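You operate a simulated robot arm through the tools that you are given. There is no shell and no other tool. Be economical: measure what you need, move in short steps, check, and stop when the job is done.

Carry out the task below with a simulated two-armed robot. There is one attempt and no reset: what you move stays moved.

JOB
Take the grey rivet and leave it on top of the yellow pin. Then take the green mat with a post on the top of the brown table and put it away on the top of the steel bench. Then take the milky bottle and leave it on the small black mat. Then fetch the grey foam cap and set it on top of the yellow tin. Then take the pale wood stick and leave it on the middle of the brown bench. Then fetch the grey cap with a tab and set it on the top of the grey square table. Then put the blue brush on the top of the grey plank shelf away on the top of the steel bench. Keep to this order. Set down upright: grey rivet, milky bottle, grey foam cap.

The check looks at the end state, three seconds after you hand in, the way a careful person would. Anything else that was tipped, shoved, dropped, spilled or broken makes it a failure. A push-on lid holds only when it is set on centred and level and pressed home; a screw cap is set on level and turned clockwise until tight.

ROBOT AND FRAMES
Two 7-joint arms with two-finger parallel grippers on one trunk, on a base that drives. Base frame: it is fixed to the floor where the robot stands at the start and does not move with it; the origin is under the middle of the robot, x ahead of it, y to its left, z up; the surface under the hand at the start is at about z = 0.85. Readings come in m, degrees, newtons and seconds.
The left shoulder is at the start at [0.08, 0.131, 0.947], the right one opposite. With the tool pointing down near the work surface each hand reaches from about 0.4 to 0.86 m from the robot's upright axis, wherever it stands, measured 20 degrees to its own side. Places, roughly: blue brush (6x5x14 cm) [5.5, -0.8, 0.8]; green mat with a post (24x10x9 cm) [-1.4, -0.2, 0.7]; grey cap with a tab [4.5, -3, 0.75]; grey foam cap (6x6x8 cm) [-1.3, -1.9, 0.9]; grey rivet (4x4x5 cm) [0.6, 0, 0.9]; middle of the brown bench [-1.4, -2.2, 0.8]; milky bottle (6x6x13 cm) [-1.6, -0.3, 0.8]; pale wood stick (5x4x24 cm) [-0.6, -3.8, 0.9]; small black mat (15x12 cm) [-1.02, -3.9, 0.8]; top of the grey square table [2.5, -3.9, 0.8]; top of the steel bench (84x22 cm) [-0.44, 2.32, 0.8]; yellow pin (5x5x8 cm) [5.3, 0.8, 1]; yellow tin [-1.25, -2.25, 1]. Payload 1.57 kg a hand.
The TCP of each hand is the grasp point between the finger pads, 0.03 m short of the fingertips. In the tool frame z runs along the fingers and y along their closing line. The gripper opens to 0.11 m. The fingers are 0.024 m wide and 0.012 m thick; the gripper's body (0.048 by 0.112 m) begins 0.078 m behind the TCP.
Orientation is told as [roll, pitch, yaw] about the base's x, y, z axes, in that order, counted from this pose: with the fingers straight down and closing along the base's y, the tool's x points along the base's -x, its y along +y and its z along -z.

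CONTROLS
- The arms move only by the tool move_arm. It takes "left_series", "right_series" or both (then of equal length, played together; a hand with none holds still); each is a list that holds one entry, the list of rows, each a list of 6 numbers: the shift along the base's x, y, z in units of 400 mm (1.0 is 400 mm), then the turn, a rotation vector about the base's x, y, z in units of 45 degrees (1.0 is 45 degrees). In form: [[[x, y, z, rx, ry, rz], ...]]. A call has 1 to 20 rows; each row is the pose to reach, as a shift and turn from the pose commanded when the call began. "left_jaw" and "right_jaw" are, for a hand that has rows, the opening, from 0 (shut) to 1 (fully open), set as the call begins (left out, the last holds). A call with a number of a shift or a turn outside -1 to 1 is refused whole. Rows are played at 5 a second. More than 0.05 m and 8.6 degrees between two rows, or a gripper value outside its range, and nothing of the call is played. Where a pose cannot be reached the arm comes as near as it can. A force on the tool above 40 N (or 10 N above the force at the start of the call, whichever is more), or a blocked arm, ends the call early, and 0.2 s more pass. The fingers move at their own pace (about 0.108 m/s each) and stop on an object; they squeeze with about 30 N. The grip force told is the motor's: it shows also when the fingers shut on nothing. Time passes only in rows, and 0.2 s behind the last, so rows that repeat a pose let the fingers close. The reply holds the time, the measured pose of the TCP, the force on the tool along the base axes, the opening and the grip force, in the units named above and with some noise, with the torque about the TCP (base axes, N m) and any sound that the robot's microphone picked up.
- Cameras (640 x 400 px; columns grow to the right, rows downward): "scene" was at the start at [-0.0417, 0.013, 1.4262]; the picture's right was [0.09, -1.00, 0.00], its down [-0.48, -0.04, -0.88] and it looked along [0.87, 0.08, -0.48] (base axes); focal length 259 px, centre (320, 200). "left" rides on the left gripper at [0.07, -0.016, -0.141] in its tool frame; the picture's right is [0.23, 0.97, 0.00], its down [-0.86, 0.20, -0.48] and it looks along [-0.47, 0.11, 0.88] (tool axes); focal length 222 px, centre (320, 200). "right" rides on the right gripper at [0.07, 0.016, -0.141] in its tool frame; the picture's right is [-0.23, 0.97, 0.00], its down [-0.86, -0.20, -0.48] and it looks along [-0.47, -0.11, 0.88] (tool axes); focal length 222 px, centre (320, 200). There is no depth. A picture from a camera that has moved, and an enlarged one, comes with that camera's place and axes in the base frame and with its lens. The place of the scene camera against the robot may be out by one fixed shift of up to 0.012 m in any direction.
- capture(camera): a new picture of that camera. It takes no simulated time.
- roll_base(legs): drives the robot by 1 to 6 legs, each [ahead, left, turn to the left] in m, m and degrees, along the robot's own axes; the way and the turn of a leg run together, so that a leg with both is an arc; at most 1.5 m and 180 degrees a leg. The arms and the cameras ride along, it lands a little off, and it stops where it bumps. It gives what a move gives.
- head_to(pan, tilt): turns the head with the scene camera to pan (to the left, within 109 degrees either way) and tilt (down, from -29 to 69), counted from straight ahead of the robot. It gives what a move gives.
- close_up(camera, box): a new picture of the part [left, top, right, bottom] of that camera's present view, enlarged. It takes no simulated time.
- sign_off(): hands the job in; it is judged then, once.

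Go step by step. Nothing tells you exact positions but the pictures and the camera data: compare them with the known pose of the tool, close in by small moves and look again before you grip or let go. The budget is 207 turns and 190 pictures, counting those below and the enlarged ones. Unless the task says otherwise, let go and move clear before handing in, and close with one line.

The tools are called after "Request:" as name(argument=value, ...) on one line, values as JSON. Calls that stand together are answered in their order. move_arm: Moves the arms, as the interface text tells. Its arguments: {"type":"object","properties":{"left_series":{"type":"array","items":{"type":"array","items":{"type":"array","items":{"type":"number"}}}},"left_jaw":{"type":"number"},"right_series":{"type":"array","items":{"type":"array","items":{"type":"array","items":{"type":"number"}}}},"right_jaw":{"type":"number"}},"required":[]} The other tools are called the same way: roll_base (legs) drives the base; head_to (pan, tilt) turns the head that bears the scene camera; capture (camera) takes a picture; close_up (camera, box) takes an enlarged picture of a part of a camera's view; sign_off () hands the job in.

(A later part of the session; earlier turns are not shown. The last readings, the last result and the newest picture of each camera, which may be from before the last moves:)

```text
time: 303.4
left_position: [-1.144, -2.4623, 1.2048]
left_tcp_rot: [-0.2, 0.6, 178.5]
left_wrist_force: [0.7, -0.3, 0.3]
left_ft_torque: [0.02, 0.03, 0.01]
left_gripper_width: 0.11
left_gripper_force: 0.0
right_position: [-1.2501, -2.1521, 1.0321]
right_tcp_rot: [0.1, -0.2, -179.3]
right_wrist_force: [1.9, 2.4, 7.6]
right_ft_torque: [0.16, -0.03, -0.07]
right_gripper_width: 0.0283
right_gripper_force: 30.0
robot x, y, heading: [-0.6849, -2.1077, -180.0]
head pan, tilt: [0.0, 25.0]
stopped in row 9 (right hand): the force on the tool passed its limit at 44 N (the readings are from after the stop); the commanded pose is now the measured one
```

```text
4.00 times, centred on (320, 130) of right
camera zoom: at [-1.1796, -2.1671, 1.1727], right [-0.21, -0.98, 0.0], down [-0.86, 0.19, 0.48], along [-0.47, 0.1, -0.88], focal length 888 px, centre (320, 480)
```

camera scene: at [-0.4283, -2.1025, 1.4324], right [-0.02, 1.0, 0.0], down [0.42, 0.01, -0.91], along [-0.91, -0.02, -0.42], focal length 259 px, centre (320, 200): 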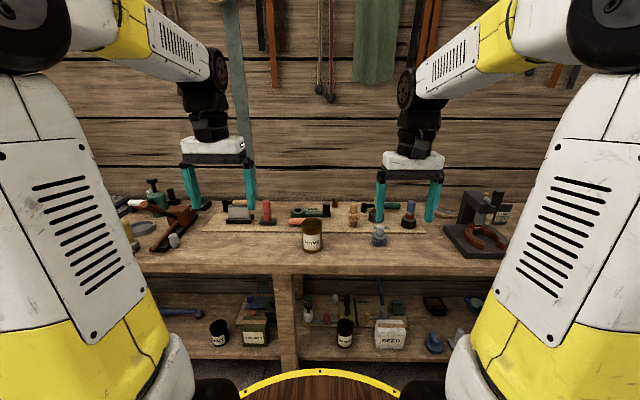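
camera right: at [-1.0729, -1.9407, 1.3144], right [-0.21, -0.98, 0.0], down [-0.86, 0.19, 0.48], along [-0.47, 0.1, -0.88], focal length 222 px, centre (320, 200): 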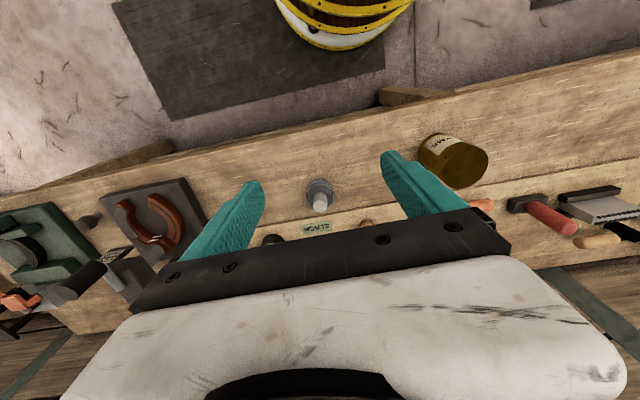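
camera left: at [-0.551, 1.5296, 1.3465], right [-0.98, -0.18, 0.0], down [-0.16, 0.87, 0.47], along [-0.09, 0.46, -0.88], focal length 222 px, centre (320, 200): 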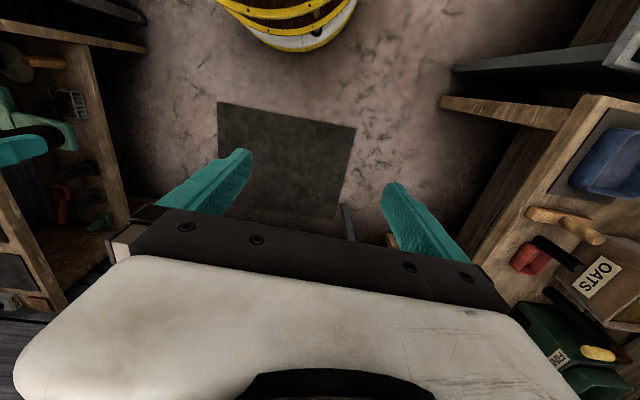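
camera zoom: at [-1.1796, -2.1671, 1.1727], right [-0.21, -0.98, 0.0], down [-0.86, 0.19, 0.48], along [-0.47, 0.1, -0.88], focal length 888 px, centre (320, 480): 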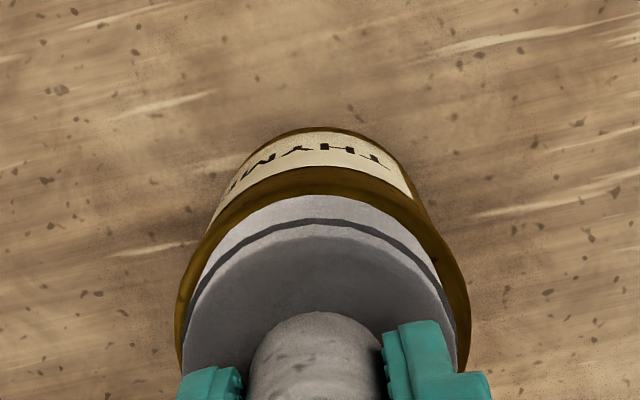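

The cap is centred on the tin, level and pressed (44 N). I release and check.

Request:
move_arm(right_series=[[[0, 0, 0, 0, 0, 0], [0, 0, 0, 0, 0, 0]]], right_jaw=0.55)

Request:
move_arm(right_series=[[[0, 0, 0.05, 0, 0, 0], [0, 0, 0.15, 0, 0, 0], [0, 0, 0.25, 0, 0, 0], [0, 0.05, 0.35, 0, 0, 0], [0, 0.15, 0.38, 0, 0, 0], [0.05, 0.25, 0.38, 0, 0, 0], [0.1, 0.35, 0.38, 0, 0, 0], [0.15, 0.45, 0.38, 0, 0, 0]]])

Request:
close_up(camera="scene", box=[240, 200, 400, 300])

Request:
close_up(camera="right", box=[320, 50, 560, 200])

```text
time: 304.1
left_position: [-1.144, -2.4631, 1.2035]
left_tcp_rot: [-0.1, 0.6, 178.5]
left_wrist_force: [1.4, 0.0, -0.2]
left_ft_torque: [0.0, 0.03, 0.01]
left_gripper_width: 0.1102
left_gripper_force: 0.0
right_position: [-1.2496, -2.152, 1.0315]
right_tcp_rot: [0.0, 0.0, -179.3]
right_wrist_force: [-0.5, 0.8, -0.4]
right_ft_torque: [-0.01, 0.01, 0.0]
right_gripper_width: 0.0604
right_gripper_force: 0.1
robot x, y, heading: [-0.6836, -2.1115, -179.7]
head pan, tilt: [0.0, 25.0]
```

```text
time: 305.9
left_position: [-1.1459, -2.4636, 1.2046]
left_tcp_rot: [-0.2, 0.7, 178.5]
left_wrist_force: [-0.6, 0.4, -0.2]
left_ft_torque: [0.01, -0.03, 0.02]
left_gripper_width: 0.1101
left_gripper_force: 0.1
right_position: [-1.1905, -1.972, 1.1833]
right_tcp_rot: [0.0, 0.0, -179.2]
right_wrist_force: [-0.2, -1.6, 0.7]
right_ft_torque: [0.02, -0.04, 0.0]
right_gripper_width: 0.0607
right_gripper_force: 0.1
robot x, y, heading: [-0.6828, -2.1112, -179.6]
head pan, tilt: [0.0, 25.0]
```

```text
4.00 times, centred on (320, 250) of scene
camera zoom: at [-0.6275, -2.1055, 1.4324], right [0.0, 1.0, 0.0], down [0.42, 0.0, -0.91], along [-0.91, 0.0, -0.42], focal length 1036 px, centre (320, 0)
```

zoom: 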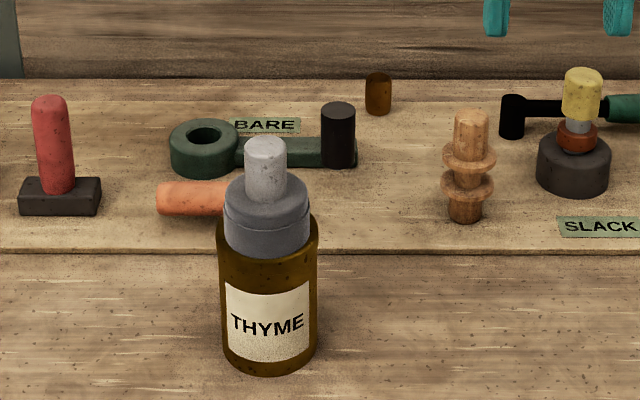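

```text
2.67 times, centred on (440, 125) of right
camera zoom: at [-1.1198, -1.9867, 1.3235], right [-0.21, -0.98, 0.0], down [-0.86, 0.19, 0.48], along [-0.47, 0.1, -0.88], focal length 592 px, centre (0, 400)
```

zoom: 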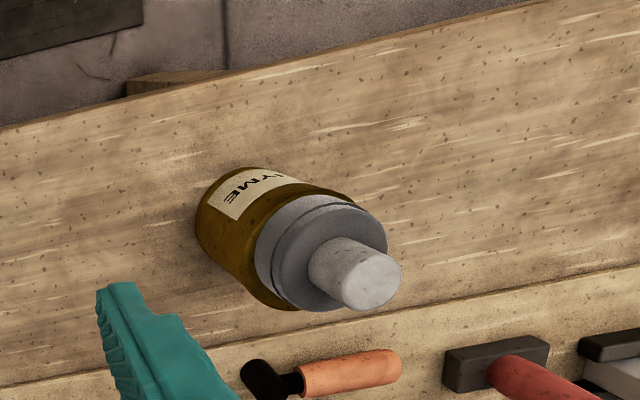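

The cap sits level and centred on the tin. Next the wood stick: I back off, turn left and drive to the grey bench again.

Request:
roll_base(legs=[[-0.28, 0, 0], [0, 0, 90], [1.05, 0, 0]])

Request:
capture(camera="scene")

Request:
capture(camera="right")

```text
time: 316.6
left_position: [-0.0654, -3.6134, 1.2047]
left_tcp_rot: [-0.2, 0.6, -92.2]
left_wrist_force: [-1.1, -0.3, 0.5]
left_ft_torque: [0.0, 0.0, -0.03]
left_gripper_width: 0.1102
left_gripper_force: 0.0
right_position: [-0.5568, -3.6527, 1.1831]
right_tcp_rot: [0.1, -0.1, -90.1]
right_wrist_force: [-0.6, -0.1, -0.2]
right_ft_torque: [0.01, -0.03, 0.01]
right_gripper_width: 0.0604
right_gripper_force: 0.0
robot x, y, heading: [-0.4143, -3.144, -90.7]
head pan, tilt: [0.0, 25.0]
```

```text
70 pictures are left
camera scene: at [-0.4037, -3.0942, 1.4324], right [-1.0, 0.01, 0.0], down [0.01, 0.42, -0.91], along [-0.01, -0.91, -0.42], focal length 259 px, centre (320, 200)
```

scene: 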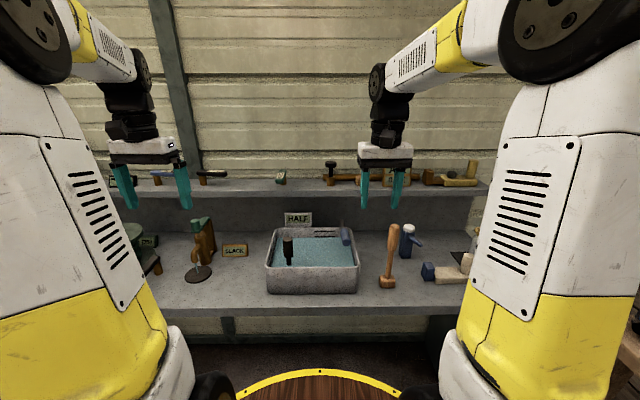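

```text
69 pictures are left
camera right: at [-0.5418, -3.5827, 1.3237], right [0.97, -0.23, 0.0], down [-0.2, -0.85, 0.48], along [-0.11, -0.47, -0.88], focal length 222 px, centre (320, 200)
```

right: 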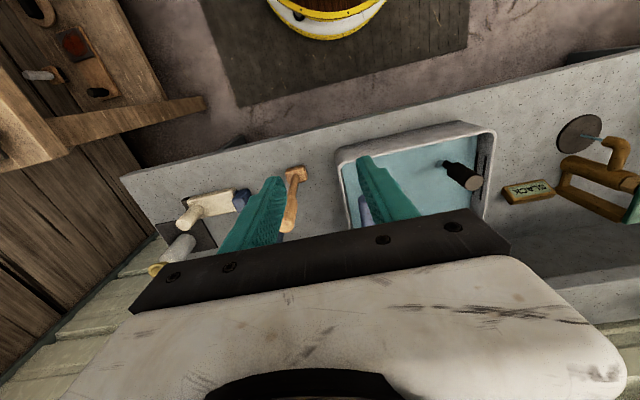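

The stick stands at about (-0.635, -3.772), top near z 1.03. I position the open right hand above it and check.

Request:
move_arm(right_series=[[[-0.048, -0.075, 0, 0, 0, 0], [-0.096, -0.15, 0, 0, 0, 0], [-0.145, -0.225, 0, 0, 0, 0], [-0.193, -0.298, 0, 0, 0, 0], [-0.193, -0.298, -0.12, 0, 0, 0], [-0.193, -0.298, -0.22, 0, 0, 0], [-0.193, -0.298, -0.22, 0, 0, 0]]], right_jaw=0.8)

Request:
capture(camera="right")

Request:
close_up(camera="scene", box=[310, 190, 470, 290])

```text
time: 318.2
left_position: [-0.0657, -3.6148, 1.2053]
left_tcp_rot: [-0.3, 0.6, -92.3]
left_wrist_force: [0.3, -0.2, 0.0]
left_ft_torque: [0.01, -0.01, -0.02]
left_gripper_width: 0.1097
left_gripper_force: 0.1
right_position: [-0.6345, -3.7708, 1.0949]
right_tcp_rot: [0.0, -0.1, -90.1]
right_wrist_force: [-0.4, 0.3, -0.4]
right_ft_torque: [0.03, -0.03, -0.02]
right_gripper_width: 0.0879
right_gripper_force: 0.0
robot x, y, heading: [-0.4118, -3.1495, -90.6]
head pan, tilt: [0.0, 25.0]
```

```text
68 pictures are left
camera right: at [-0.6183, -3.7014, 1.2359], right [0.97, -0.23, 0.0], down [-0.2, -0.85, 0.48], along [-0.11, -0.47, -0.88], focal length 222 px, centre (320, 200)
```

right: 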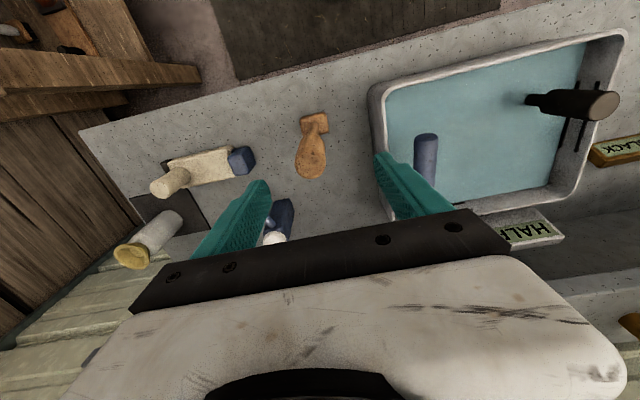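

```text
4.00 times, centred on (390, 240) of scene
camera zoom: at [-0.4037, -3.0943, 1.4324], right [-1.0, 0.01, 0.0], down [0.01, 0.42, -0.91], along [-0.01, -0.91, -0.42], focal length 1036 px, centre (40, 40)
```

zoom: 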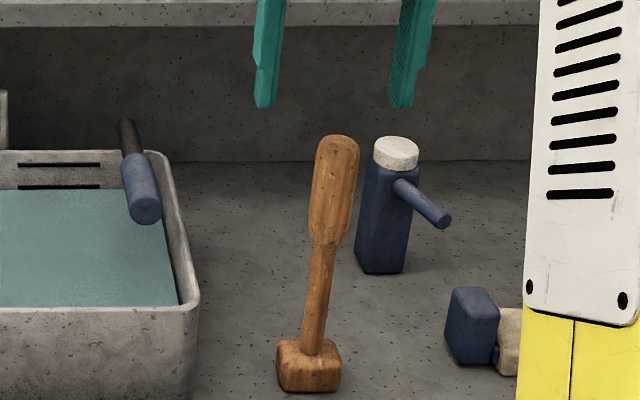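

Centred to within 1 cm; I correct, lower to the handle and grip, then lift a little.

Request:
move_arm(right_series=[[[-0.02, -0.002, -0.1, 0, 0, 0], [-0.02, -0.002, -0.2, 0, 0, 0], [-0.02, -0.002, -0.31, 0, 0, 0], [-0.02, -0.002, -0.31, 0, 0, 0]]])

Request:
move_arm(right_series=[[[0, 0, 0, 0, 0, 0], [0, 0, 0, 0, 0, 0], [0, 0, 0, 0, 0, 0], [0, 0, 0, 0, 0, 0]]], right_jaw=0)

Request:
move_arm(right_series=[[[0, 0, 0.04, 0, 0, 0], [0, 0, 0.12, 0, 0, 0], [0, 0, 0.22, 0, 0, 0], [0, 0, 0.32, 0, 0, 0], [0, 0, 0.42, 0, 0, 0], [0, 0, 0.52, 0, 0, 0], [0, 0.05, 0.56, 0, 0, 0], [0, 0.12, 0.56, 0, 0, 0], [0, 0.2, 0.56, 0, 0, 0], [0, 0.28, 0.56, 0, 0, 0]]])

Request:
capture(camera="scene")

```text
time: 319.2
left_position: [-0.064, -3.6137, 1.2034]
left_tcp_rot: [-0.2, 0.6, -92.3]
left_wrist_force: [-0.7, -0.5, 0.4]
left_ft_torque: [-0.01, -0.03, 0.0]
left_gripper_width: 0.1101
left_gripper_force: 0.1
right_position: [-0.6446, -3.7734, 0.9721]
right_tcp_rot: [0.0, -0.2, -90.1]
right_wrist_force: [0.6, 0.6, 0.1]
right_ft_torque: [0.01, 0.01, 0.01]
right_gripper_width: 0.088
right_gripper_force: 0.0
robot x, y, heading: [-0.4105, -3.1441, -90.7]
head pan, tilt: [0.0, 25.0]
```

```text
time: 320.2
left_position: [-0.0658, -3.6147, 1.2044]
left_tcp_rot: [-0.3, 0.6, -92.3]
left_wrist_force: [0.8, 1.4, 0.4]
left_ft_torque: [0.0, 0.01, -0.01]
left_gripper_width: 0.1101
left_gripper_force: 0.2
right_position: [-0.6443, -3.7726, 0.9716]
right_tcp_rot: [0.0, -0.1, -90.1]
right_wrist_force: [0.7, 0.5, 0.5]
right_ft_torque: [0.02, -0.11, 0.01]
right_gripper_width: 0.0314
right_gripper_force: 29.7
robot x, y, heading: [-0.4135, -3.147, -90.8]
head pan, tilt: [0.0, 25.0]
```

```text
time: 322.4
left_position: [-0.0655, -3.6143, 1.2038]
left_tcp_rot: [-0.2, 0.6, -92.4]
left_wrist_force: [1.0, -0.6, -0.5]
left_ft_torque: [0.07, 0.0, -0.01]
left_gripper_width: 0.1099
left_gripper_force: 0.0
right_position: [-0.6436, -3.6609, 1.1951]
right_tcp_rot: [-0.1, -0.1, -90.1]
right_wrist_force: [0.7, 0.1, -1.6]
right_ft_torque: [0.01, -0.03, 0.0]
right_gripper_width: 0.0314
right_gripper_force: 29.9
robot x, y, heading: [-0.4145, -3.1456, -90.8]
head pan, tilt: [0.0, 25.0]
```

```text
66 pictures are left
camera scene: at [-0.4037, -3.0947, 1.4324], right [-1.0, 0.01, 0.0], down [0.0, 0.42, -0.91], along [-0.01, -0.91, -0.42], focal length 259 px, centre (320, 200)
```

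scene: 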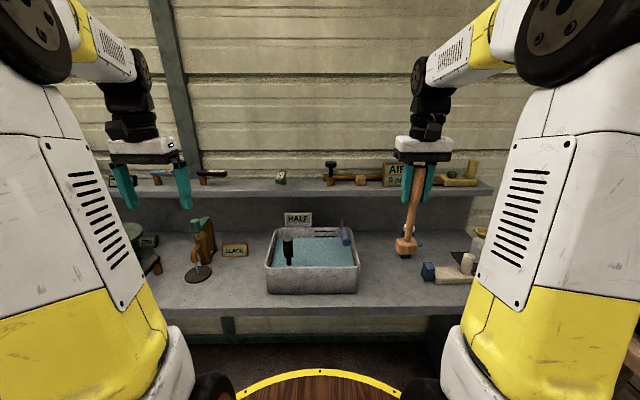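

Stick held vertical. I back up to y about -2.4 and turn to face the brown bench.

Request:
roll_base(legs=[[-0.75, 0, 0], [0, 0, -89.2], [0.2, 0, 0]])

Request:
capture(camera="scene")

```text
time: 331.4
left_position: [-1.0663, -2.755, 1.2049]
left_tcp_rot: [-0.1, 0.6, 178.5]
left_wrist_force: [1.0, -0.4, -0.4]
left_ft_torque: [0.02, 0.03, -0.03]
left_gripper_width: 0.11
left_gripper_force: 0.1
right_position: [-1.1221, -2.1779, 1.1957]
right_tcp_rot: [0.0, 0.0, -179.1]
right_wrist_force: [0.3, 1.4, -1.1]
right_ft_torque: [-0.06, 0.0, -0.02]
right_gripper_width: 0.0314
right_gripper_force: 30.0
robot x, y, heading: [-0.6057, -2.4006, -180.1]
head pan, tilt: [0.0, 25.0]
```

```text
65 pictures are left
camera scene: at [-0.5483, -2.3958, 1.4324], right [0.0, 1.0, 0.0], down [0.42, 0.0, -0.91], along [-0.91, 0.0, -0.42], focal length 259 px, centre (320, 200)
```

scene: 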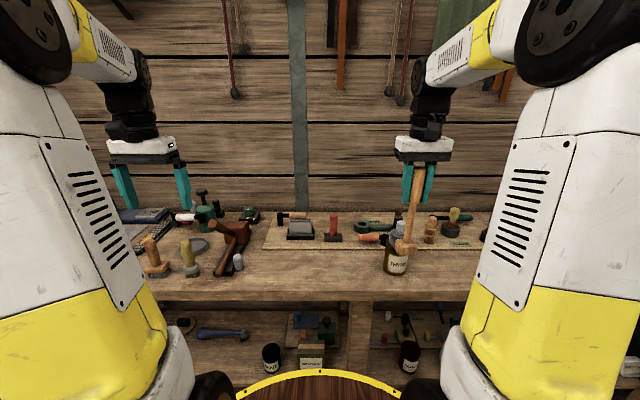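

I zoom on the bench centre to pick a free spot.

Request:
close_up(camera="scene", box=[260, 190, 420, 290])

Request:
capture(camera="right")

```text
4.00 times, centred on (340, 240) of scene
camera zoom: at [-0.5483, -2.3958, 1.4324], right [0.0, 1.0, 0.0], down [0.42, 0.0, -0.91], along [-0.91, 0.0, -0.42], focal length 1036 px, centre (240, 40)
```

zoom: 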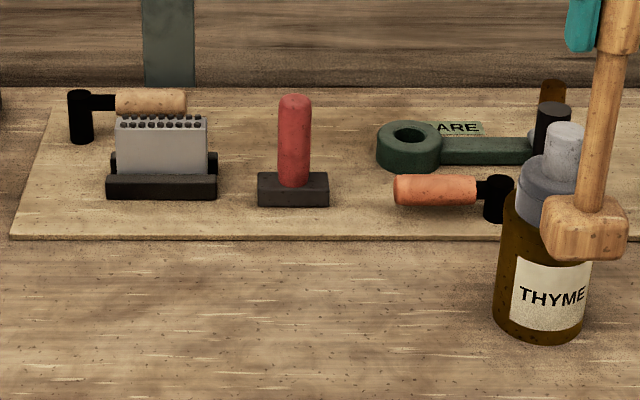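

```text
63 pictures are left
camera right: at [-1.0503, -2.1928, 1.3353], right [-0.21, -0.98, 0.0], down [-0.86, 0.19, 0.48], along [-0.47, 0.1, -0.88], focal length 222 px, centre (320, 200)
```

right: 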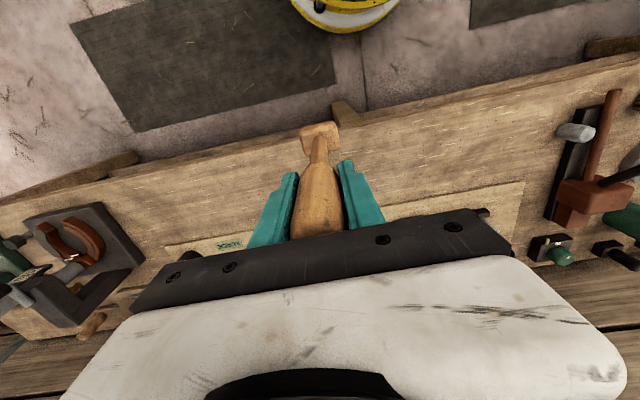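

I choose a free spot on the bare wood at about (-1.335, -2.245), left of the tin. I raise the stick, carry it in left of the tin and lower to just above the bench.

Request:
move_arm(right_series=[[[0, -0.085, 0.07, 0, 0, 0], [0, -0.1675, 0.12, 0, 0, 0], [-0.1, -0.1675, 0.12, 0, 0, 0], [-0.2, -0.1675, 0.12, 0, 0, 0], [-0.3, -0.1675, 0.12, 0, 0, 0], [-0.4, -0.1675, 0.12, 0, 0, 0], [-0.5, -0.1675, 0.12, 0, 0, 0], [-0.5325, -0.1675, 0.05, 0, 0, 0], [-0.5325, -0.1675, -0.05, 0, 0, 0], [-0.5325, -0.1675, -0.15, 0, 0, 0], [-0.5325, -0.1675, -0.25, 0, 0, 0], [-0.5325, -0.1675, -0.36, 0, 0, 0], [-0.5325, -0.1675, -0.36, 0, 0, 0]]])

Request:
close_up(camera="scene", box=[280, 190, 440, 290])

Request:
close_up(camera="right", box=[200, 50, 440, 200])

```text
time: 334.2
left_position: [-1.0659, -2.7536, 1.2038]
left_tcp_rot: [-0.2, 0.8, 178.5]
left_wrist_force: [-0.1, 0.9, 0.4]
left_ft_torque: [0.0, -0.03, 0.02]
left_gripper_width: 0.1098
left_gripper_force: 0.1
right_position: [-1.3345, -2.2443, 1.05]
right_tcp_rot: [0.0, -0.2, -179.2]
right_wrist_force: [-0.1, -0.1, -1.5]
right_ft_torque: [0.04, 0.03, 0.02]
right_gripper_width: 0.0312
right_gripper_force: 29.9
right hand out of reach, approached as far as the arm can: row 7
robot x, y, heading: [-0.6, -2.4013, -179.8]
head pan, tilt: [0.0, 25.0]
```

```text
4.00 times, centred on (360, 240) of scene
camera zoom: at [-0.5485, -2.3959, 1.4324], right [0.0, 1.0, 0.0], down [0.42, 0.0, -0.91], along [-0.91, 0.0, -0.42], focal length 1036 px, centre (160, 40)
```

zoom: 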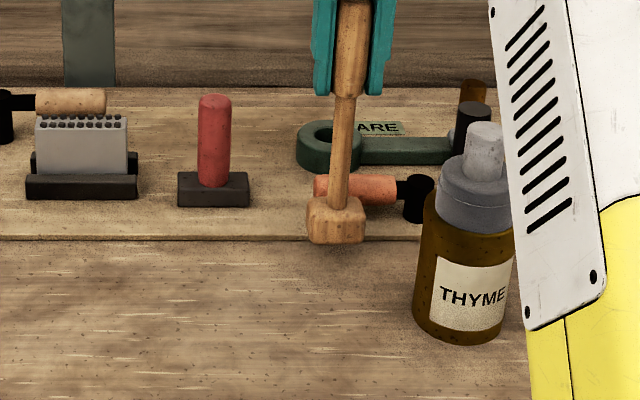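

```text
2.67 times, centred on (320, 125) of right
camera zoom: at [-1.2641, -2.2605, 1.1918], right [-0.21, -0.98, 0.0], down [-0.86, 0.19, 0.48], along [-0.47, 0.1, -0.88], focal length 592 px, centre (320, 400)
```

zoom: 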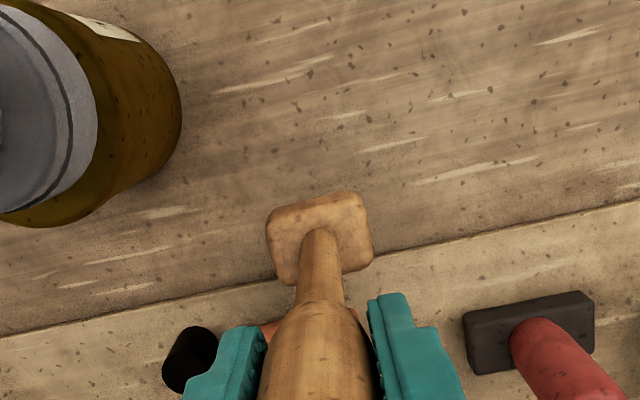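

Clear of everything; I shift 6 mm towards me to stay off the board's edge and lower to contact.

Request:
move_arm(right_series=[[[0.016, 0, -0.03, 0, 0, 0], [0.016, 0, -0.05, 0, 0, 0], [0.016, 0, -0.06, 0, 0, 0], [0.016, 0, -0.07, 0, 0, 0], [0.016, 0, -0.08, 0, 0, 0], [0.016, 0, -0.09, 0, 0, 0], [0.016, 0, -0.1, 0, 0, 0]]])

Request:
close_up(camera="scene", box=[280, 190, 440, 290])

```text
time: 335.8
left_position: [-1.0651, -2.7535, 1.2042]
left_tcp_rot: [-0.3, 0.6, 178.6]
left_wrist_force: [0.4, -0.2, 0.9]
left_ft_torque: [0.01, 0.0, 0.03]
left_gripper_width: 0.1103
left_gripper_force: 0.1
right_position: [-1.3279, -2.2459, 1.0116]
right_tcp_rot: [0.1, -0.3, -179.2]
right_wrist_force: [-1.1, 0.4, 25.6]
right_ft_torque: [0.51, 0.06, 0.01]
right_gripper_width: 0.0314
right_gripper_force: 29.8
robot x, y, heading: [-0.6045, -2.4018, -179.7]
head pan, tilt: [0.0, 25.0]
```

```text
4.00 times, centred on (360, 240) of scene
camera zoom: at [-0.5476, -2.3961, 1.4324], right [0.0, 1.0, 0.0], down [0.42, 0.0, -0.91], along [-0.91, 0.0, -0.42], focal length 1036 px, centre (160, 40)
```

zoom: 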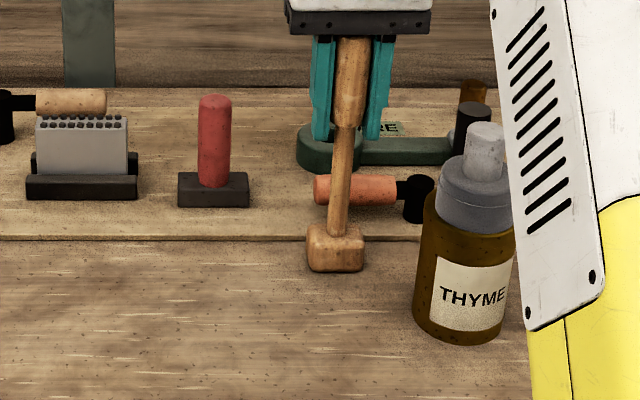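

Standing on the wood with contact force. I ease off and release gently.

Request:
move_arm(right_series=[[[0, 0, 0.004, 0, 0, 0], [0, 0, 0.004, 0, 0, 0]]])

Request:
move_arm(right_series=[[[0, 0, 0, 0, 0, 0], [0, 0, 0, 0, 0, 0]]], right_jaw=0.6)

Request:
move_arm(right_series=[[[0, 0, 0.05, 0, 0, 0], [0, 0, 0.15, 0, 0, 0], [0, 0, 0.26, 0, 0, 0], [0.03, 0, 0.36, 0, 0, 0], [0.1, 0, 0.44, 0, 0, 0], [0.2, 0, 0.47, 0, 0, 0], [0.3, 0, 0.47, 0, 0, 0], [0.4, 0, 0.47, 0, 0, 0], [0.45, 0, 0.47, 0, 0, 0]]])

Request:
close_up(camera="scene", box=[240, 160, 448, 290])

```text
time: 336.4
left_position: [-1.0659, -2.7537, 1.2033]
left_tcp_rot: [-0.3, 0.6, 178.6]
left_wrist_force: [0.3, 0.8, 0.9]
left_ft_torque: [0.01, -0.02, -0.02]
left_gripper_width: 0.1101
left_gripper_force: 0.0
right_position: [-1.3277, -2.2448, 1.0115]
right_tcp_rot: [0.0, 0.0, -179.1]
right_wrist_force: [-3.0, -0.2, 10.6]
right_ft_torque: [0.42, 0.49, 0.06]
right_gripper_width: 0.0312
right_gripper_force: 30.0
robot x, y, heading: [-0.6018, -2.4011, -179.8]
head pan, tilt: [0.0, 25.0]
```

```text
time: 337.0
left_position: [-1.0662, -2.754, 1.2048]
left_tcp_rot: [-0.3, 0.7, 178.5]
left_wrist_force: [0.3, -1.0, 0.5]
left_ft_torque: [-0.03, 0.0, 0.0]
left_gripper_width: 0.1102
left_gripper_force: 0.0
right_position: [-1.3275, -2.2453, 1.0107]
right_tcp_rot: [0.1, 0.0, -179.2]
right_wrist_force: [-1.2, -1.3, 0.0]
right_ft_torque: [-0.02, 0.02, -0.03]
right_gripper_width: 0.0659
right_gripper_force: 0.1
robot x, y, heading: [-0.6021, -2.4012, -179.6]
head pan, tilt: [0.0, 25.0]
```

```text
time: 339.0
left_position: [-1.0669, -2.7539, 1.2048]
left_tcp_rot: [-0.2, 0.6, 178.6]
left_wrist_force: [-0.6, -0.4, -0.1]
left_ft_torque: [-0.02, -0.01, -0.02]
left_gripper_width: 0.11
left_gripper_force: 0.0
right_position: [-1.1475, -2.2453, 1.2]
right_tcp_rot: [0.0, -0.1, -179.2]
right_wrist_force: [0.1, 0.2, -0.9]
right_ft_torque: [-0.01, 0.02, -0.06]
right_gripper_width: 0.066
right_gripper_force: 0.0
robot x, y, heading: [-0.6011, -2.4004, -179.9]
head pan, tilt: [0.0, 25.0]
```

```text
3.08 times, centred on (344, 225) of scene
camera zoom: at [-0.5486, -2.3959, 1.4324], right [0.0, 1.0, 0.0], down [0.42, 0.0, -0.91], along [-0.91, 0.0, -0.42], focal length 797 px, centre (246, 123)
```

zoom: 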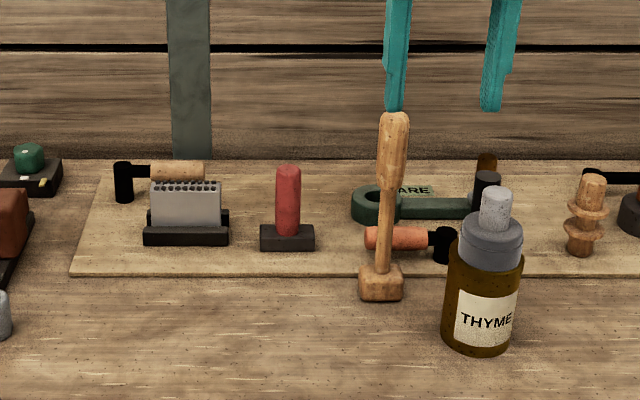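

The stick stands on the bench's middle. Now the grey cap with a tab in the other room: I drive back through the passage.

Request:
roll_base(legs=[[-0.2, 0, 0], [0, 0, 90], [0.69, 0, 0], [0, 0, 90], [1.5, 0, 0], [0.9, 0.2, 0]])

Request:
head_to(pan=-20, tilt=15)

Request:
capture(camera="scene")

```text
time: 363.1
left_position: [2.4539, -2.506, 1.2054]
left_tcp_rot: [-0.1, 0.6, -0.7]
left_wrist_force: [0.1, -0.4, -0.6]
left_ft_torque: [0.03, 0.01, 0.0]
left_gripper_width: 0.1099
left_gripper_force: 0.0
right_position: [2.5434, -3.0133, 1.2001]
right_tcp_rot: [-0.1, 0.0, 1.6]
right_wrist_force: [0.1, -0.4, -0.2]
right_ft_torque: [0.02, -0.01, -0.03]
right_gripper_width: 0.0661
right_gripper_force: 0.0
robot x, y, heading: [1.9957, -2.8626, 0.9]
head pan, tilt: [0.0, 25.0]
```

```text
time: 363.9
left_position: [2.4545, -2.5053, 1.204]
left_tcp_rot: [-0.2, 0.6, -0.7]
left_wrist_force: [-0.5, -0.3, 0.6]
left_ft_torque: [0.04, -0.01, 0.0]
left_gripper_width: 0.1101
left_gripper_force: 0.0
right_position: [2.5441, -3.0133, 1.1994]
right_tcp_rot: [0.0, -0.1, 1.6]
right_wrist_force: [-0.5, 0.5, -0.8]
right_ft_torque: [0.02, 0.0, -0.03]
right_gripper_width: 0.066
right_gripper_force: 0.1
robot x, y, heading: [2.0001, -2.862, 1.2]
head pan, tilt: [-20.0, 15.0]
```

```text
58 pictures are left
camera scene: at [1.9538, -2.892, 1.4486], right [-0.33, -0.95, 0.0], down [-0.25, 0.08, -0.97], along [0.91, -0.31, -0.26], focal length 259 px, centre (320, 200)
```

scene: 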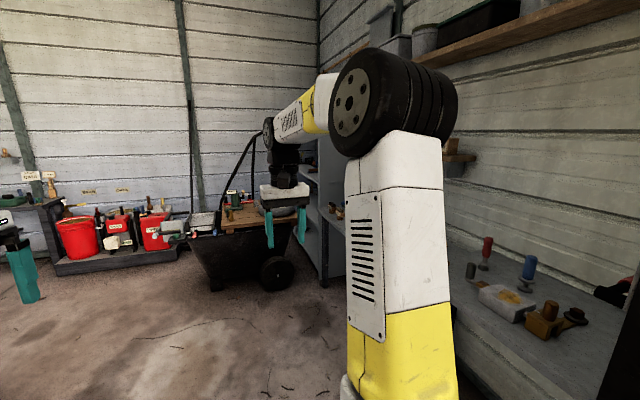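

The potting cart stands near (4.5, -2.9). I drive closer and look at its top.

Request:
roll_base(legs=[[1.5, 0, -1]])

Request:
head_to(pan=0, tilt=25)

Request:
capture(camera="scene")

```text
time: 371.3
left_position: [3.9583, -2.5037, 1.2051]
left_tcp_rot: [-0.1, 0.6, -1.9]
left_wrist_force: [0.3, 0.2, 0.2]
left_ft_torque: [-0.02, 0.0, 0.01]
left_gripper_width: 0.1098
left_gripper_force: 0.0
right_position: [4.0369, -3.0123, 1.2001]
right_tcp_rot: [0.0, -0.1, 0.4]
right_wrist_force: [0.4, 0.1, -0.3]
right_ft_torque: [0.01, -0.01, 0.01]
right_gripper_width: 0.066
right_gripper_force: 0.1
robot x, y, heading: [3.4914, -2.8534, -0.2]
head pan, tilt: [-20.0, 15.0]
```

```text
time: 372.1
left_position: [3.9568, -2.5041, 1.203]
left_tcp_rot: [-0.3, 0.6, -1.8]
left_wrist_force: [-0.5, -0.9, 0.4]
left_ft_torque: [-0.01, 0.0, 0.0]
left_gripper_width: 0.1101
left_gripper_force: 0.1
right_position: [4.0362, -3.0135, 1.1996]
right_tcp_rot: [0.1, 0.0, 0.3]
right_wrist_force: [0.3, -0.4, 0.0]
right_ft_torque: [0.01, 0.0, 0.0]
right_gripper_width: 0.0661
right_gripper_force: 0.1
robot x, y, heading: [3.4911, -2.8562, -0.1]
head pan, tilt: [0.0, 25.0]
```

```text
57 pictures are left
camera scene: at [3.4533, -2.8487, 1.4324], right [0.0, -1.0, 0.0], down [-0.42, 0.0, -0.91], along [0.91, 0.0, -0.42], focal length 259 px, centre (320, 200)
```

scene: 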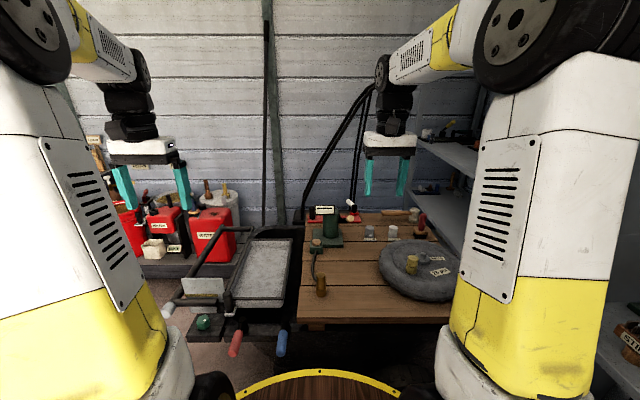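

Request:
close_up(camera="scene", box=[290, 190, 466, 300])

```text
3.64 times, centred on (378, 245) of scene
camera zoom: at [3.4533, -2.8487, 1.4324], right [0.0, -1.0, 0.0], down [-0.42, 0.0, -0.91], along [0.91, 0.0, -0.42], focal length 942 px, centre (109, 36)
```

zoom: 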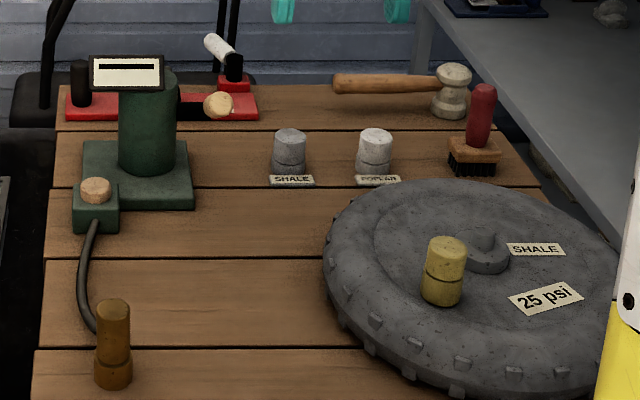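

Two small grey caps stand at the back of the board, one dark grey (SHALE), one paler (POPLAR), plus a tyre with its valve. I move closer and inspect with the wrist camera.

Request:
roll_base(legs=[[0.2, -0.1, 0]])

Request:
move_arm(right_series=[[[0.08, 0, 0, 0, 0, 0], [0.16, 0, 0, 0, 0, 0], [0.24, 0, -0.02, 0, 0, 0], [0.32, 0.0, -0.05, 0, 0, 0], [0.4, 0.0, -0.1, 0, 0, 0], [0.4, 0, -0.1, 0, 0, 0]]])

Request:
close_up(camera="right", box=[180, 30, 460, 205])

Request:
close_up(camera="scene", box=[300, 200, 460, 300])

```text
time: 373.9
left_position: [4.156, -2.6056, 1.2036]
left_tcp_rot: [-0.2, 0.6, -1.9]
left_wrist_force: [-0.3, 0.5, -0.3]
left_ft_torque: [0.0, 0.0, 0.04]
left_gripper_width: 0.1101
left_gripper_force: 0.1
right_position: [4.2341, -3.1151, 1.2001]
right_tcp_rot: [0.0, -0.1, 0.4]
right_wrist_force: [-0.5, -0.1, 0.8]
right_ft_torque: [0.01, 0.0, -0.02]
right_gripper_width: 0.0659
right_gripper_force: 0.1
robot x, y, heading: [3.6907, -2.9553, -0.5]
head pan, tilt: [0.0, 25.0]
```

```text
time: 375.2
left_position: [4.1578, -2.6042, 1.2045]
left_tcp_rot: [-0.2, 0.7, -1.9]
left_wrist_force: [0.3, 0.3, -0.6]
left_ft_torque: [-0.01, 0.02, 0.01]
left_gripper_width: 0.1101
left_gripper_force: 0.0
right_position: [4.3946, -3.1141, 1.1603]
right_tcp_rot: [0.0, -0.1, 0.2]
right_wrist_force: [-0.3, -0.3, -0.1]
right_ft_torque: [0.02, 0.0, 0.02]
right_gripper_width: 0.0659
right_gripper_force: 0.0
robot x, y, heading: [3.6909, -2.9536, -0.3]
head pan, tilt: [0.0, 25.0]
```

```text
2.29 times, centred on (320, 118) of right
camera zoom: at [4.3252, -3.0995, 1.301], right [0.22, 0.98, 0.0], down [0.86, -0.2, 0.48], along [0.47, -0.11, -0.88], focal length 508 px, centre (320, 389)
```

zoom: 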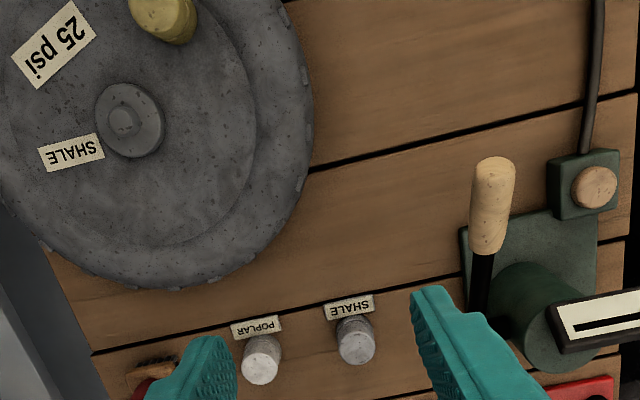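

```text
4.00 times, centred on (380, 250) of scene
camera zoom: at [3.6516, -2.9492, 1.4324], right [0.0, -1.0, 0.0], down [-0.42, 0.0, -0.91], along [0.91, 0.0, -0.42], focal length 1036 px, centre (80, 0)
```

zoom: 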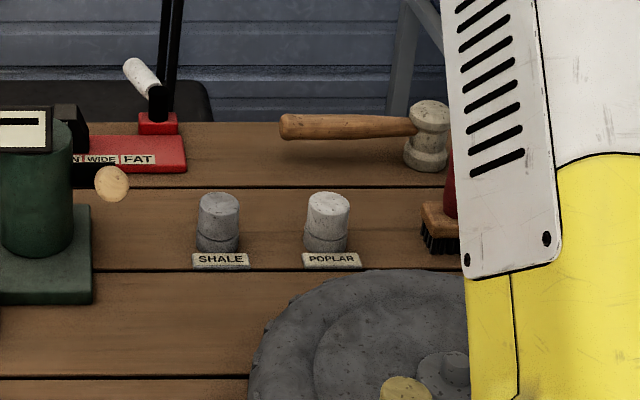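

The dark grey SHALE cap (its label strip is the tab) is the one, at about (4.56, -3.105). It's just beyond reach, so I move 4 cm closer and tilt the hand forward 15 degrees.

Request:
roll_base(legs=[[0.04, 0, 0]])

Request:
move_arm(right_series=[[[0.05, 0, -0.08, 0, -0.111, 0], [0.1, 0.005, -0.16, 0, -0.222, 0], [0.15, 0.01, -0.24, 0, -0.333, 0], [0.2, 0.012, -0.33, 0, -0.333, 0], [0.25, 0.012, -0.42, 0, -0.333, 0], [0.28, 0.012, -0.52, 0, -0.333, 0], [0.29, 0.012, -0.62, 0, -0.333, 0], [0.29, 0.012, -0.7, 0, -0.333, 0], [0.29, 0.012, -0.7, 0, -0.333, 0]]], right_jaw=0.75)

Request:
capture(camera="right")

Request:
close_up(camera="scene", box=[300, 200, 460, 300])

```text
time: 376.1
left_position: [4.1975, -2.6054, 1.204]
left_tcp_rot: [-0.1, 0.6, -1.9]
left_wrist_force: [0.7, -0.4, 0.3]
left_ft_torque: [0.0, -0.02, -0.04]
left_gripper_width: 0.1097
left_gripper_force: 0.0
right_position: [4.4353, -3.114, 1.1605]
right_tcp_rot: [0.0, 0.0, 0.3]
right_wrist_force: [0.3, 0.7, -0.1]
right_ft_torque: [0.02, 0.0, 0.02]
right_gripper_width: 0.0662
right_gripper_force: 0.0
robot x, y, heading: [3.734, -2.956, 0.1]
head pan, tilt: [0.0, 25.0]
```

```text
time: 378.1
left_position: [4.197, -2.606, 1.2047]
left_tcp_rot: [-0.1, 0.7, -1.9]
left_wrist_force: [0.4, 0.2, -0.5]
left_ft_torque: [0.01, 0.02, 0.0]
left_gripper_width: 0.1099
left_gripper_force: 0.1
right_position: [4.5518, -3.1089, 0.88]
right_tcp_rot: [-0.1, -15.1, 0.3]
right_wrist_force: [0.2, 0.2, 0.3]
right_ft_torque: [0.01, 0.01, 0.0]
right_gripper_width: 0.0827
right_gripper_force: 0.1
robot x, y, heading: [3.7317, -2.955, -0.4]
head pan, tilt: [0.0, 25.0]
```

```text
53 pictures are left
camera right: at [4.4476, -3.0938, 0.998], right [0.21, 0.98, 0.06], down [0.7, -0.19, 0.69], along [0.68, -0.11, -0.73], focal length 222 px, centre (320, 200)
```

right: 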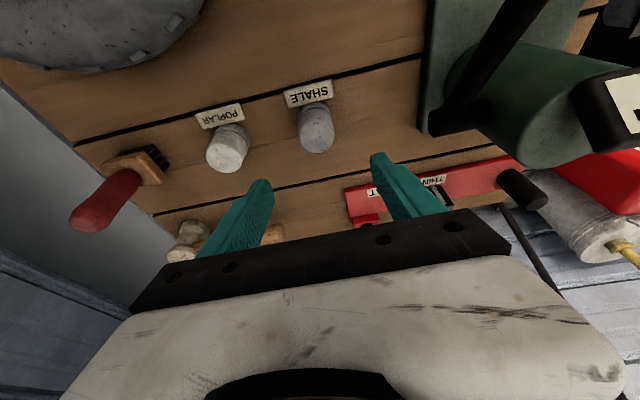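

```text
4.00 times, centred on (380, 250) of scene
camera zoom: at [3.692, -2.9494, 1.4324], right [0.0, -1.0, 0.0], down [-0.42, 0.0, -0.91], along [0.91, 0.0, -0.42], focal length 1036 px, centre (80, 0)
```

zoom: 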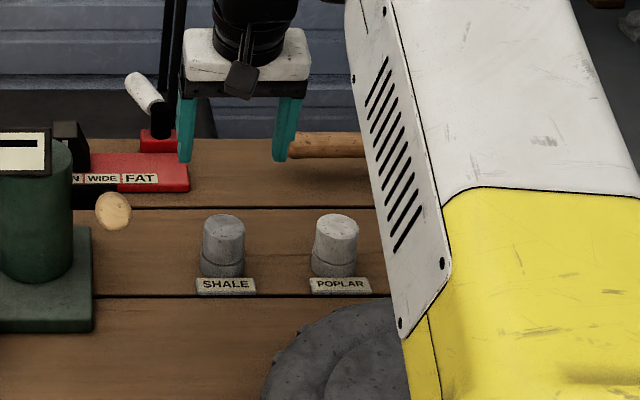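

Reach is fine. Cap centre about (4.561, -3.112); I lower around it and grip.

Request:
move_arm(right_series=[[[0.02, -0.008, -0.1, 0, 0, 0], [0.02, -0.008, -0.2, 0, 0, 0], [0.02, -0.008, -0.29, 0, 0, 0], [0.02, -0.008, -0.29, 0, 0, 0]]])

Request:
move_arm(right_series=[[[0, 0, 0, 0, 0, 0], [0, 0, 0, 0, 0, 0], [0, 0, 0, 0, 0, 0]]], right_jaw=0.1)

Request:
close_up(camera="scene", box=[300, 200, 460, 300])

```text
time: 379.1
left_position: [4.1975, -2.6049, 1.2043]
left_tcp_rot: [-0.2, 0.7, -1.8]
left_wrist_force: [0.4, 0.3, 0.8]
left_ft_torque: [0.01, 0.0, -0.01]
left_gripper_width: 0.1101
left_gripper_force: 0.0
right_position: [4.5581, -3.1143, 0.7644]
right_tcp_rot: [0.1, -15.2, 0.4]
right_wrist_force: [-0.8, -0.3, 0.1]
right_ft_torque: [0.01, -0.04, 0.0]
right_gripper_width: 0.0827
right_gripper_force: 0.0
robot x, y, heading: [3.7301, -2.9545, -0.1]
head pan, tilt: [0.0, 25.0]
```

```text
time: 379.9
left_position: [4.1973, -2.6047, 1.2052]
left_tcp_rot: [-0.2, 0.7, -1.9]
left_wrist_force: [0.9, 0.4, -0.5]
left_ft_torque: [-0.01, -0.02, 0.02]
left_gripper_width: 0.1099
left_gripper_force: 0.0
right_position: [4.5592, -3.1132, 0.7646]
right_tcp_rot: [-0.1, -15.1, 0.2]
right_wrist_force: [0.0, 0.3, -0.4]
right_ft_torque: [-0.04, -0.04, -0.06]
right_gripper_width: 0.0428
right_gripper_force: 29.9
robot x, y, heading: [3.7328, -2.9549, -0.1]
head pan, tilt: [0.0, 25.0]
```

```text
4.00 times, centred on (380, 250) of scene
camera zoom: at [3.692, -2.9494, 1.4324], right [0.0, -1.0, 0.0], down [-0.42, 0.0, -0.91], along [0.91, 0.0, -0.42], focal length 1036 px, centre (80, 0)
```

zoom: 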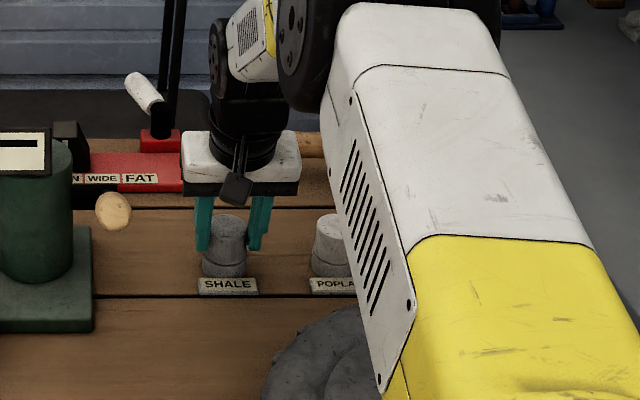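

Gripped at 43 mm. Lifting and pulling back.

Request:
move_arm(right_series=[[[0, 0, 0.05, 0, 0, 0], [0, 0, 0.15, 0, 0, 0], [0, 0, 0.26, 0, 0, 0], [0, 0, 0.37, 0, 0, 0], [-0.03, 0, 0.47, 0, 0, 0], [-0.08, 0, 0.56, 0, 0, 0], [-0.13, 0, 0.66, 0, 0, 0], [-0.2, 0, 0.74, 0, 0, 0], [-0.28, 0, 0.8, 0, 0, 0], [-0.38, 0, 0.84, 0, 0, 0], [-0.48, 0, 0.86, 0, 0, 0], [-0.58, 0, 0.88, 0, 0, 0]]])

Request:
capture(camera="scene")

Request:
close_up(camera="right", box=[200, 80, 440, 230])

```text
time: 382.5
left_position: [4.1973, -2.6051, 1.2046]
left_tcp_rot: [-0.2, 0.7, -1.9]
left_wrist_force: [-1.1, 0.4, 0.8]
left_ft_torque: [-0.01, 0.03, 0.01]
left_gripper_width: 0.11
left_gripper_force: 0.1
right_position: [4.3252, -3.1132, 1.117]
right_tcp_rot: [-0.1, -15.1, 0.4]
right_wrist_force: [0.3, 0.3, -0.3]
right_ft_torque: [0.01, 0.02, -0.01]
right_gripper_width: 0.0428
right_gripper_force: 29.9
robot x, y, heading: [3.7327, -2.958, -0.4]
head pan, tilt: [0.0, 25.0]
```

```text
50 pictures are left
camera scene: at [3.6924, -2.9494, 1.4324], right [0.0, -1.0, 0.0], down [-0.42, 0.0, -0.91], along [0.91, 0.0, -0.42], focal length 259 px, centre (320, 200)
```

scene: 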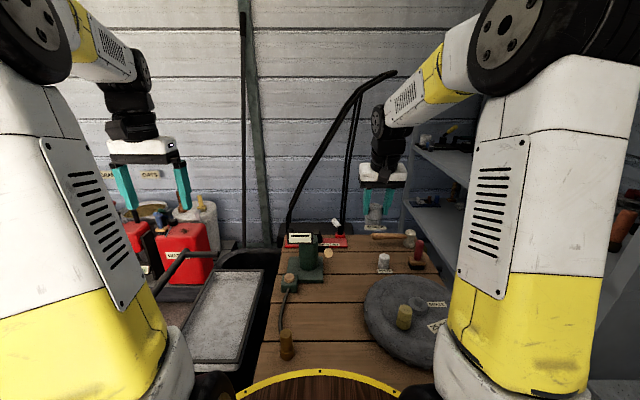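

```text
2.67 times, centred on (320, 155) of right
camera zoom: at [4.2227, -3.0966, 1.2349], right [0.21, 0.98, 0.06], down [0.7, -0.19, 0.68], along [0.68, -0.11, -0.73], focal length 592 px, centre (320, 320)
```

zoom: 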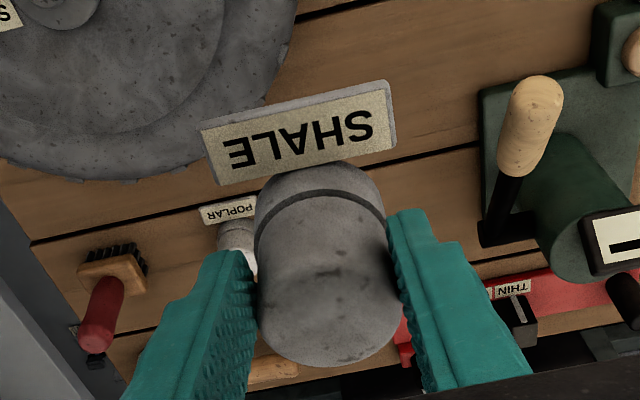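

The SHALE tab comes with the cap. I back up and turn toward the grey table on the south wall.

Request:
roll_base(legs=[[-1.1, 0.05, 0], [0, 0, -90]])

Request:
capture(camera="scene")

```text
time: 392.0
left_position: [2.9881, -3.3615, 1.2046]
left_tcp_rot: [-0.1, 0.5, -91.3]
left_wrist_force: [-0.5, 0.4, -0.3]
left_ft_torque: [0.0, 0.0, 0.0]
left_gripper_width: 0.1098
left_gripper_force: 0.1
right_position: [2.4827, -3.4955, 1.1182]
right_tcp_rot: [0.0, -15.1, -89.1]
right_wrist_force: [0.0, -0.6, 0.1]
right_ft_torque: [0.03, -0.04, 0.03]
right_gripper_width: 0.0426
right_gripper_force: 29.9
robot x, y, heading: [2.6351, -2.9012, -89.4]
head pan, tilt: [0.0, 25.0]
```

```text
48 pictures are left
camera scene: at [2.6418, -2.8477, 1.4324], right [-1.0, -0.01, 0.0], down [0.0, 0.42, -0.91], along [0.01, -0.91, -0.42], focal length 259 px, centre (320, 200)
```

scene: 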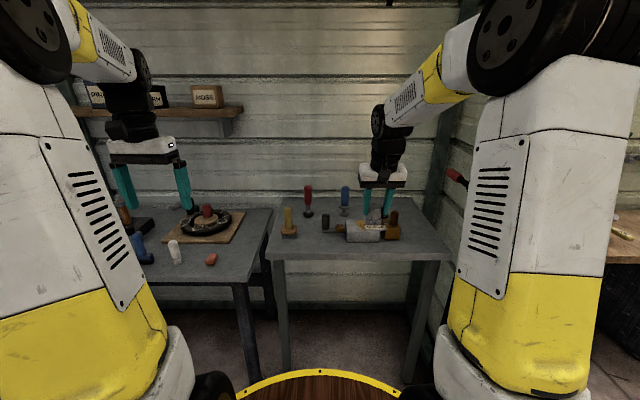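

The grey square table is ahead; I zoom to find free space.

Request:
close_up(camera="scene", box=[256, 170, 464, 300])

```text
3.08 times, centred on (360, 235) of scene
camera zoom: at [2.6418, -2.8477, 1.4324], right [-1.0, -0.01, 0.0], down [0.0, 0.42, -0.91], along [0.01, -0.91, -0.42], focal length 797 px, centre (197, 92)
```

zoom: 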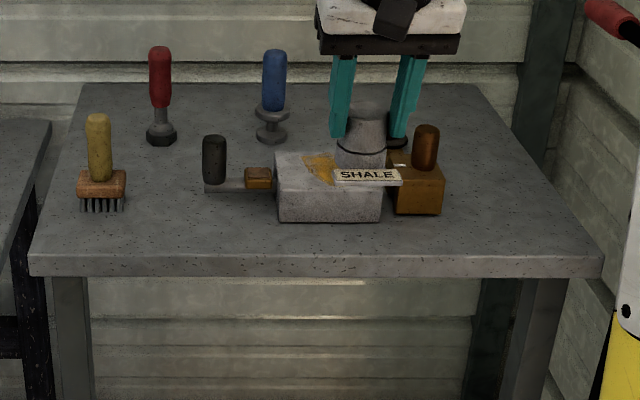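

I choose the free spot at about (2.63, -3.80), between the brush and the white box, and drive 0.25 m closer.

Request:
roll_base(legs=[[0.25, 0.085, -0.6]])

Request:
close_up(camera="scene", box=[250, 200, 442, 320])

```text
time: 393.9
left_position: [3.0682, -3.6177, 1.2044]
left_tcp_rot: [-0.2, 0.6, -91.9]
left_wrist_force: [-0.1, 0.3, 0.1]
left_ft_torque: [-0.04, 0.0, 0.02]
left_gripper_width: 0.1103
left_gripper_force: 0.1
right_position: [2.5616, -3.7477, 1.1167]
right_tcp_rot: [0.0, -15.1, -89.7]
right_wrist_force: [-0.1, -0.4, -1.3]
right_ft_torque: [-0.02, 0.01, -0.02]
right_gripper_width: 0.0425
right_gripper_force: 29.9
robot x, y, heading: [2.7224, -3.1556, -90.5]
head pan, tilt: [0.0, 25.0]
```

```text
3.33 times, centred on (346, 260) of scene
camera zoom: at [2.7277, -3.1007, 1.4324], right [-1.0, 0.0, 0.0], down [0.0, 0.42, -0.91], along [0.0, -0.91, -0.42], focal length 864 px, centre (233, 0)
```

zoom: 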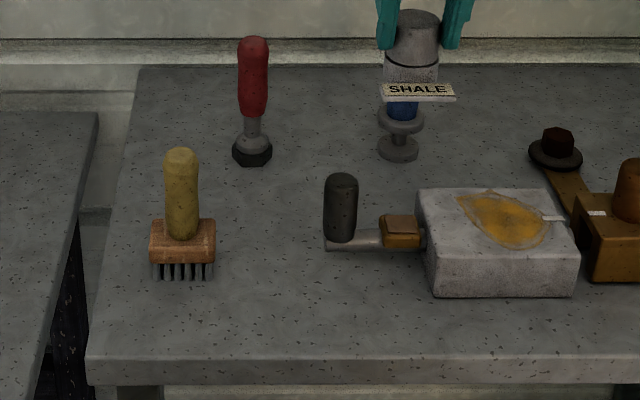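

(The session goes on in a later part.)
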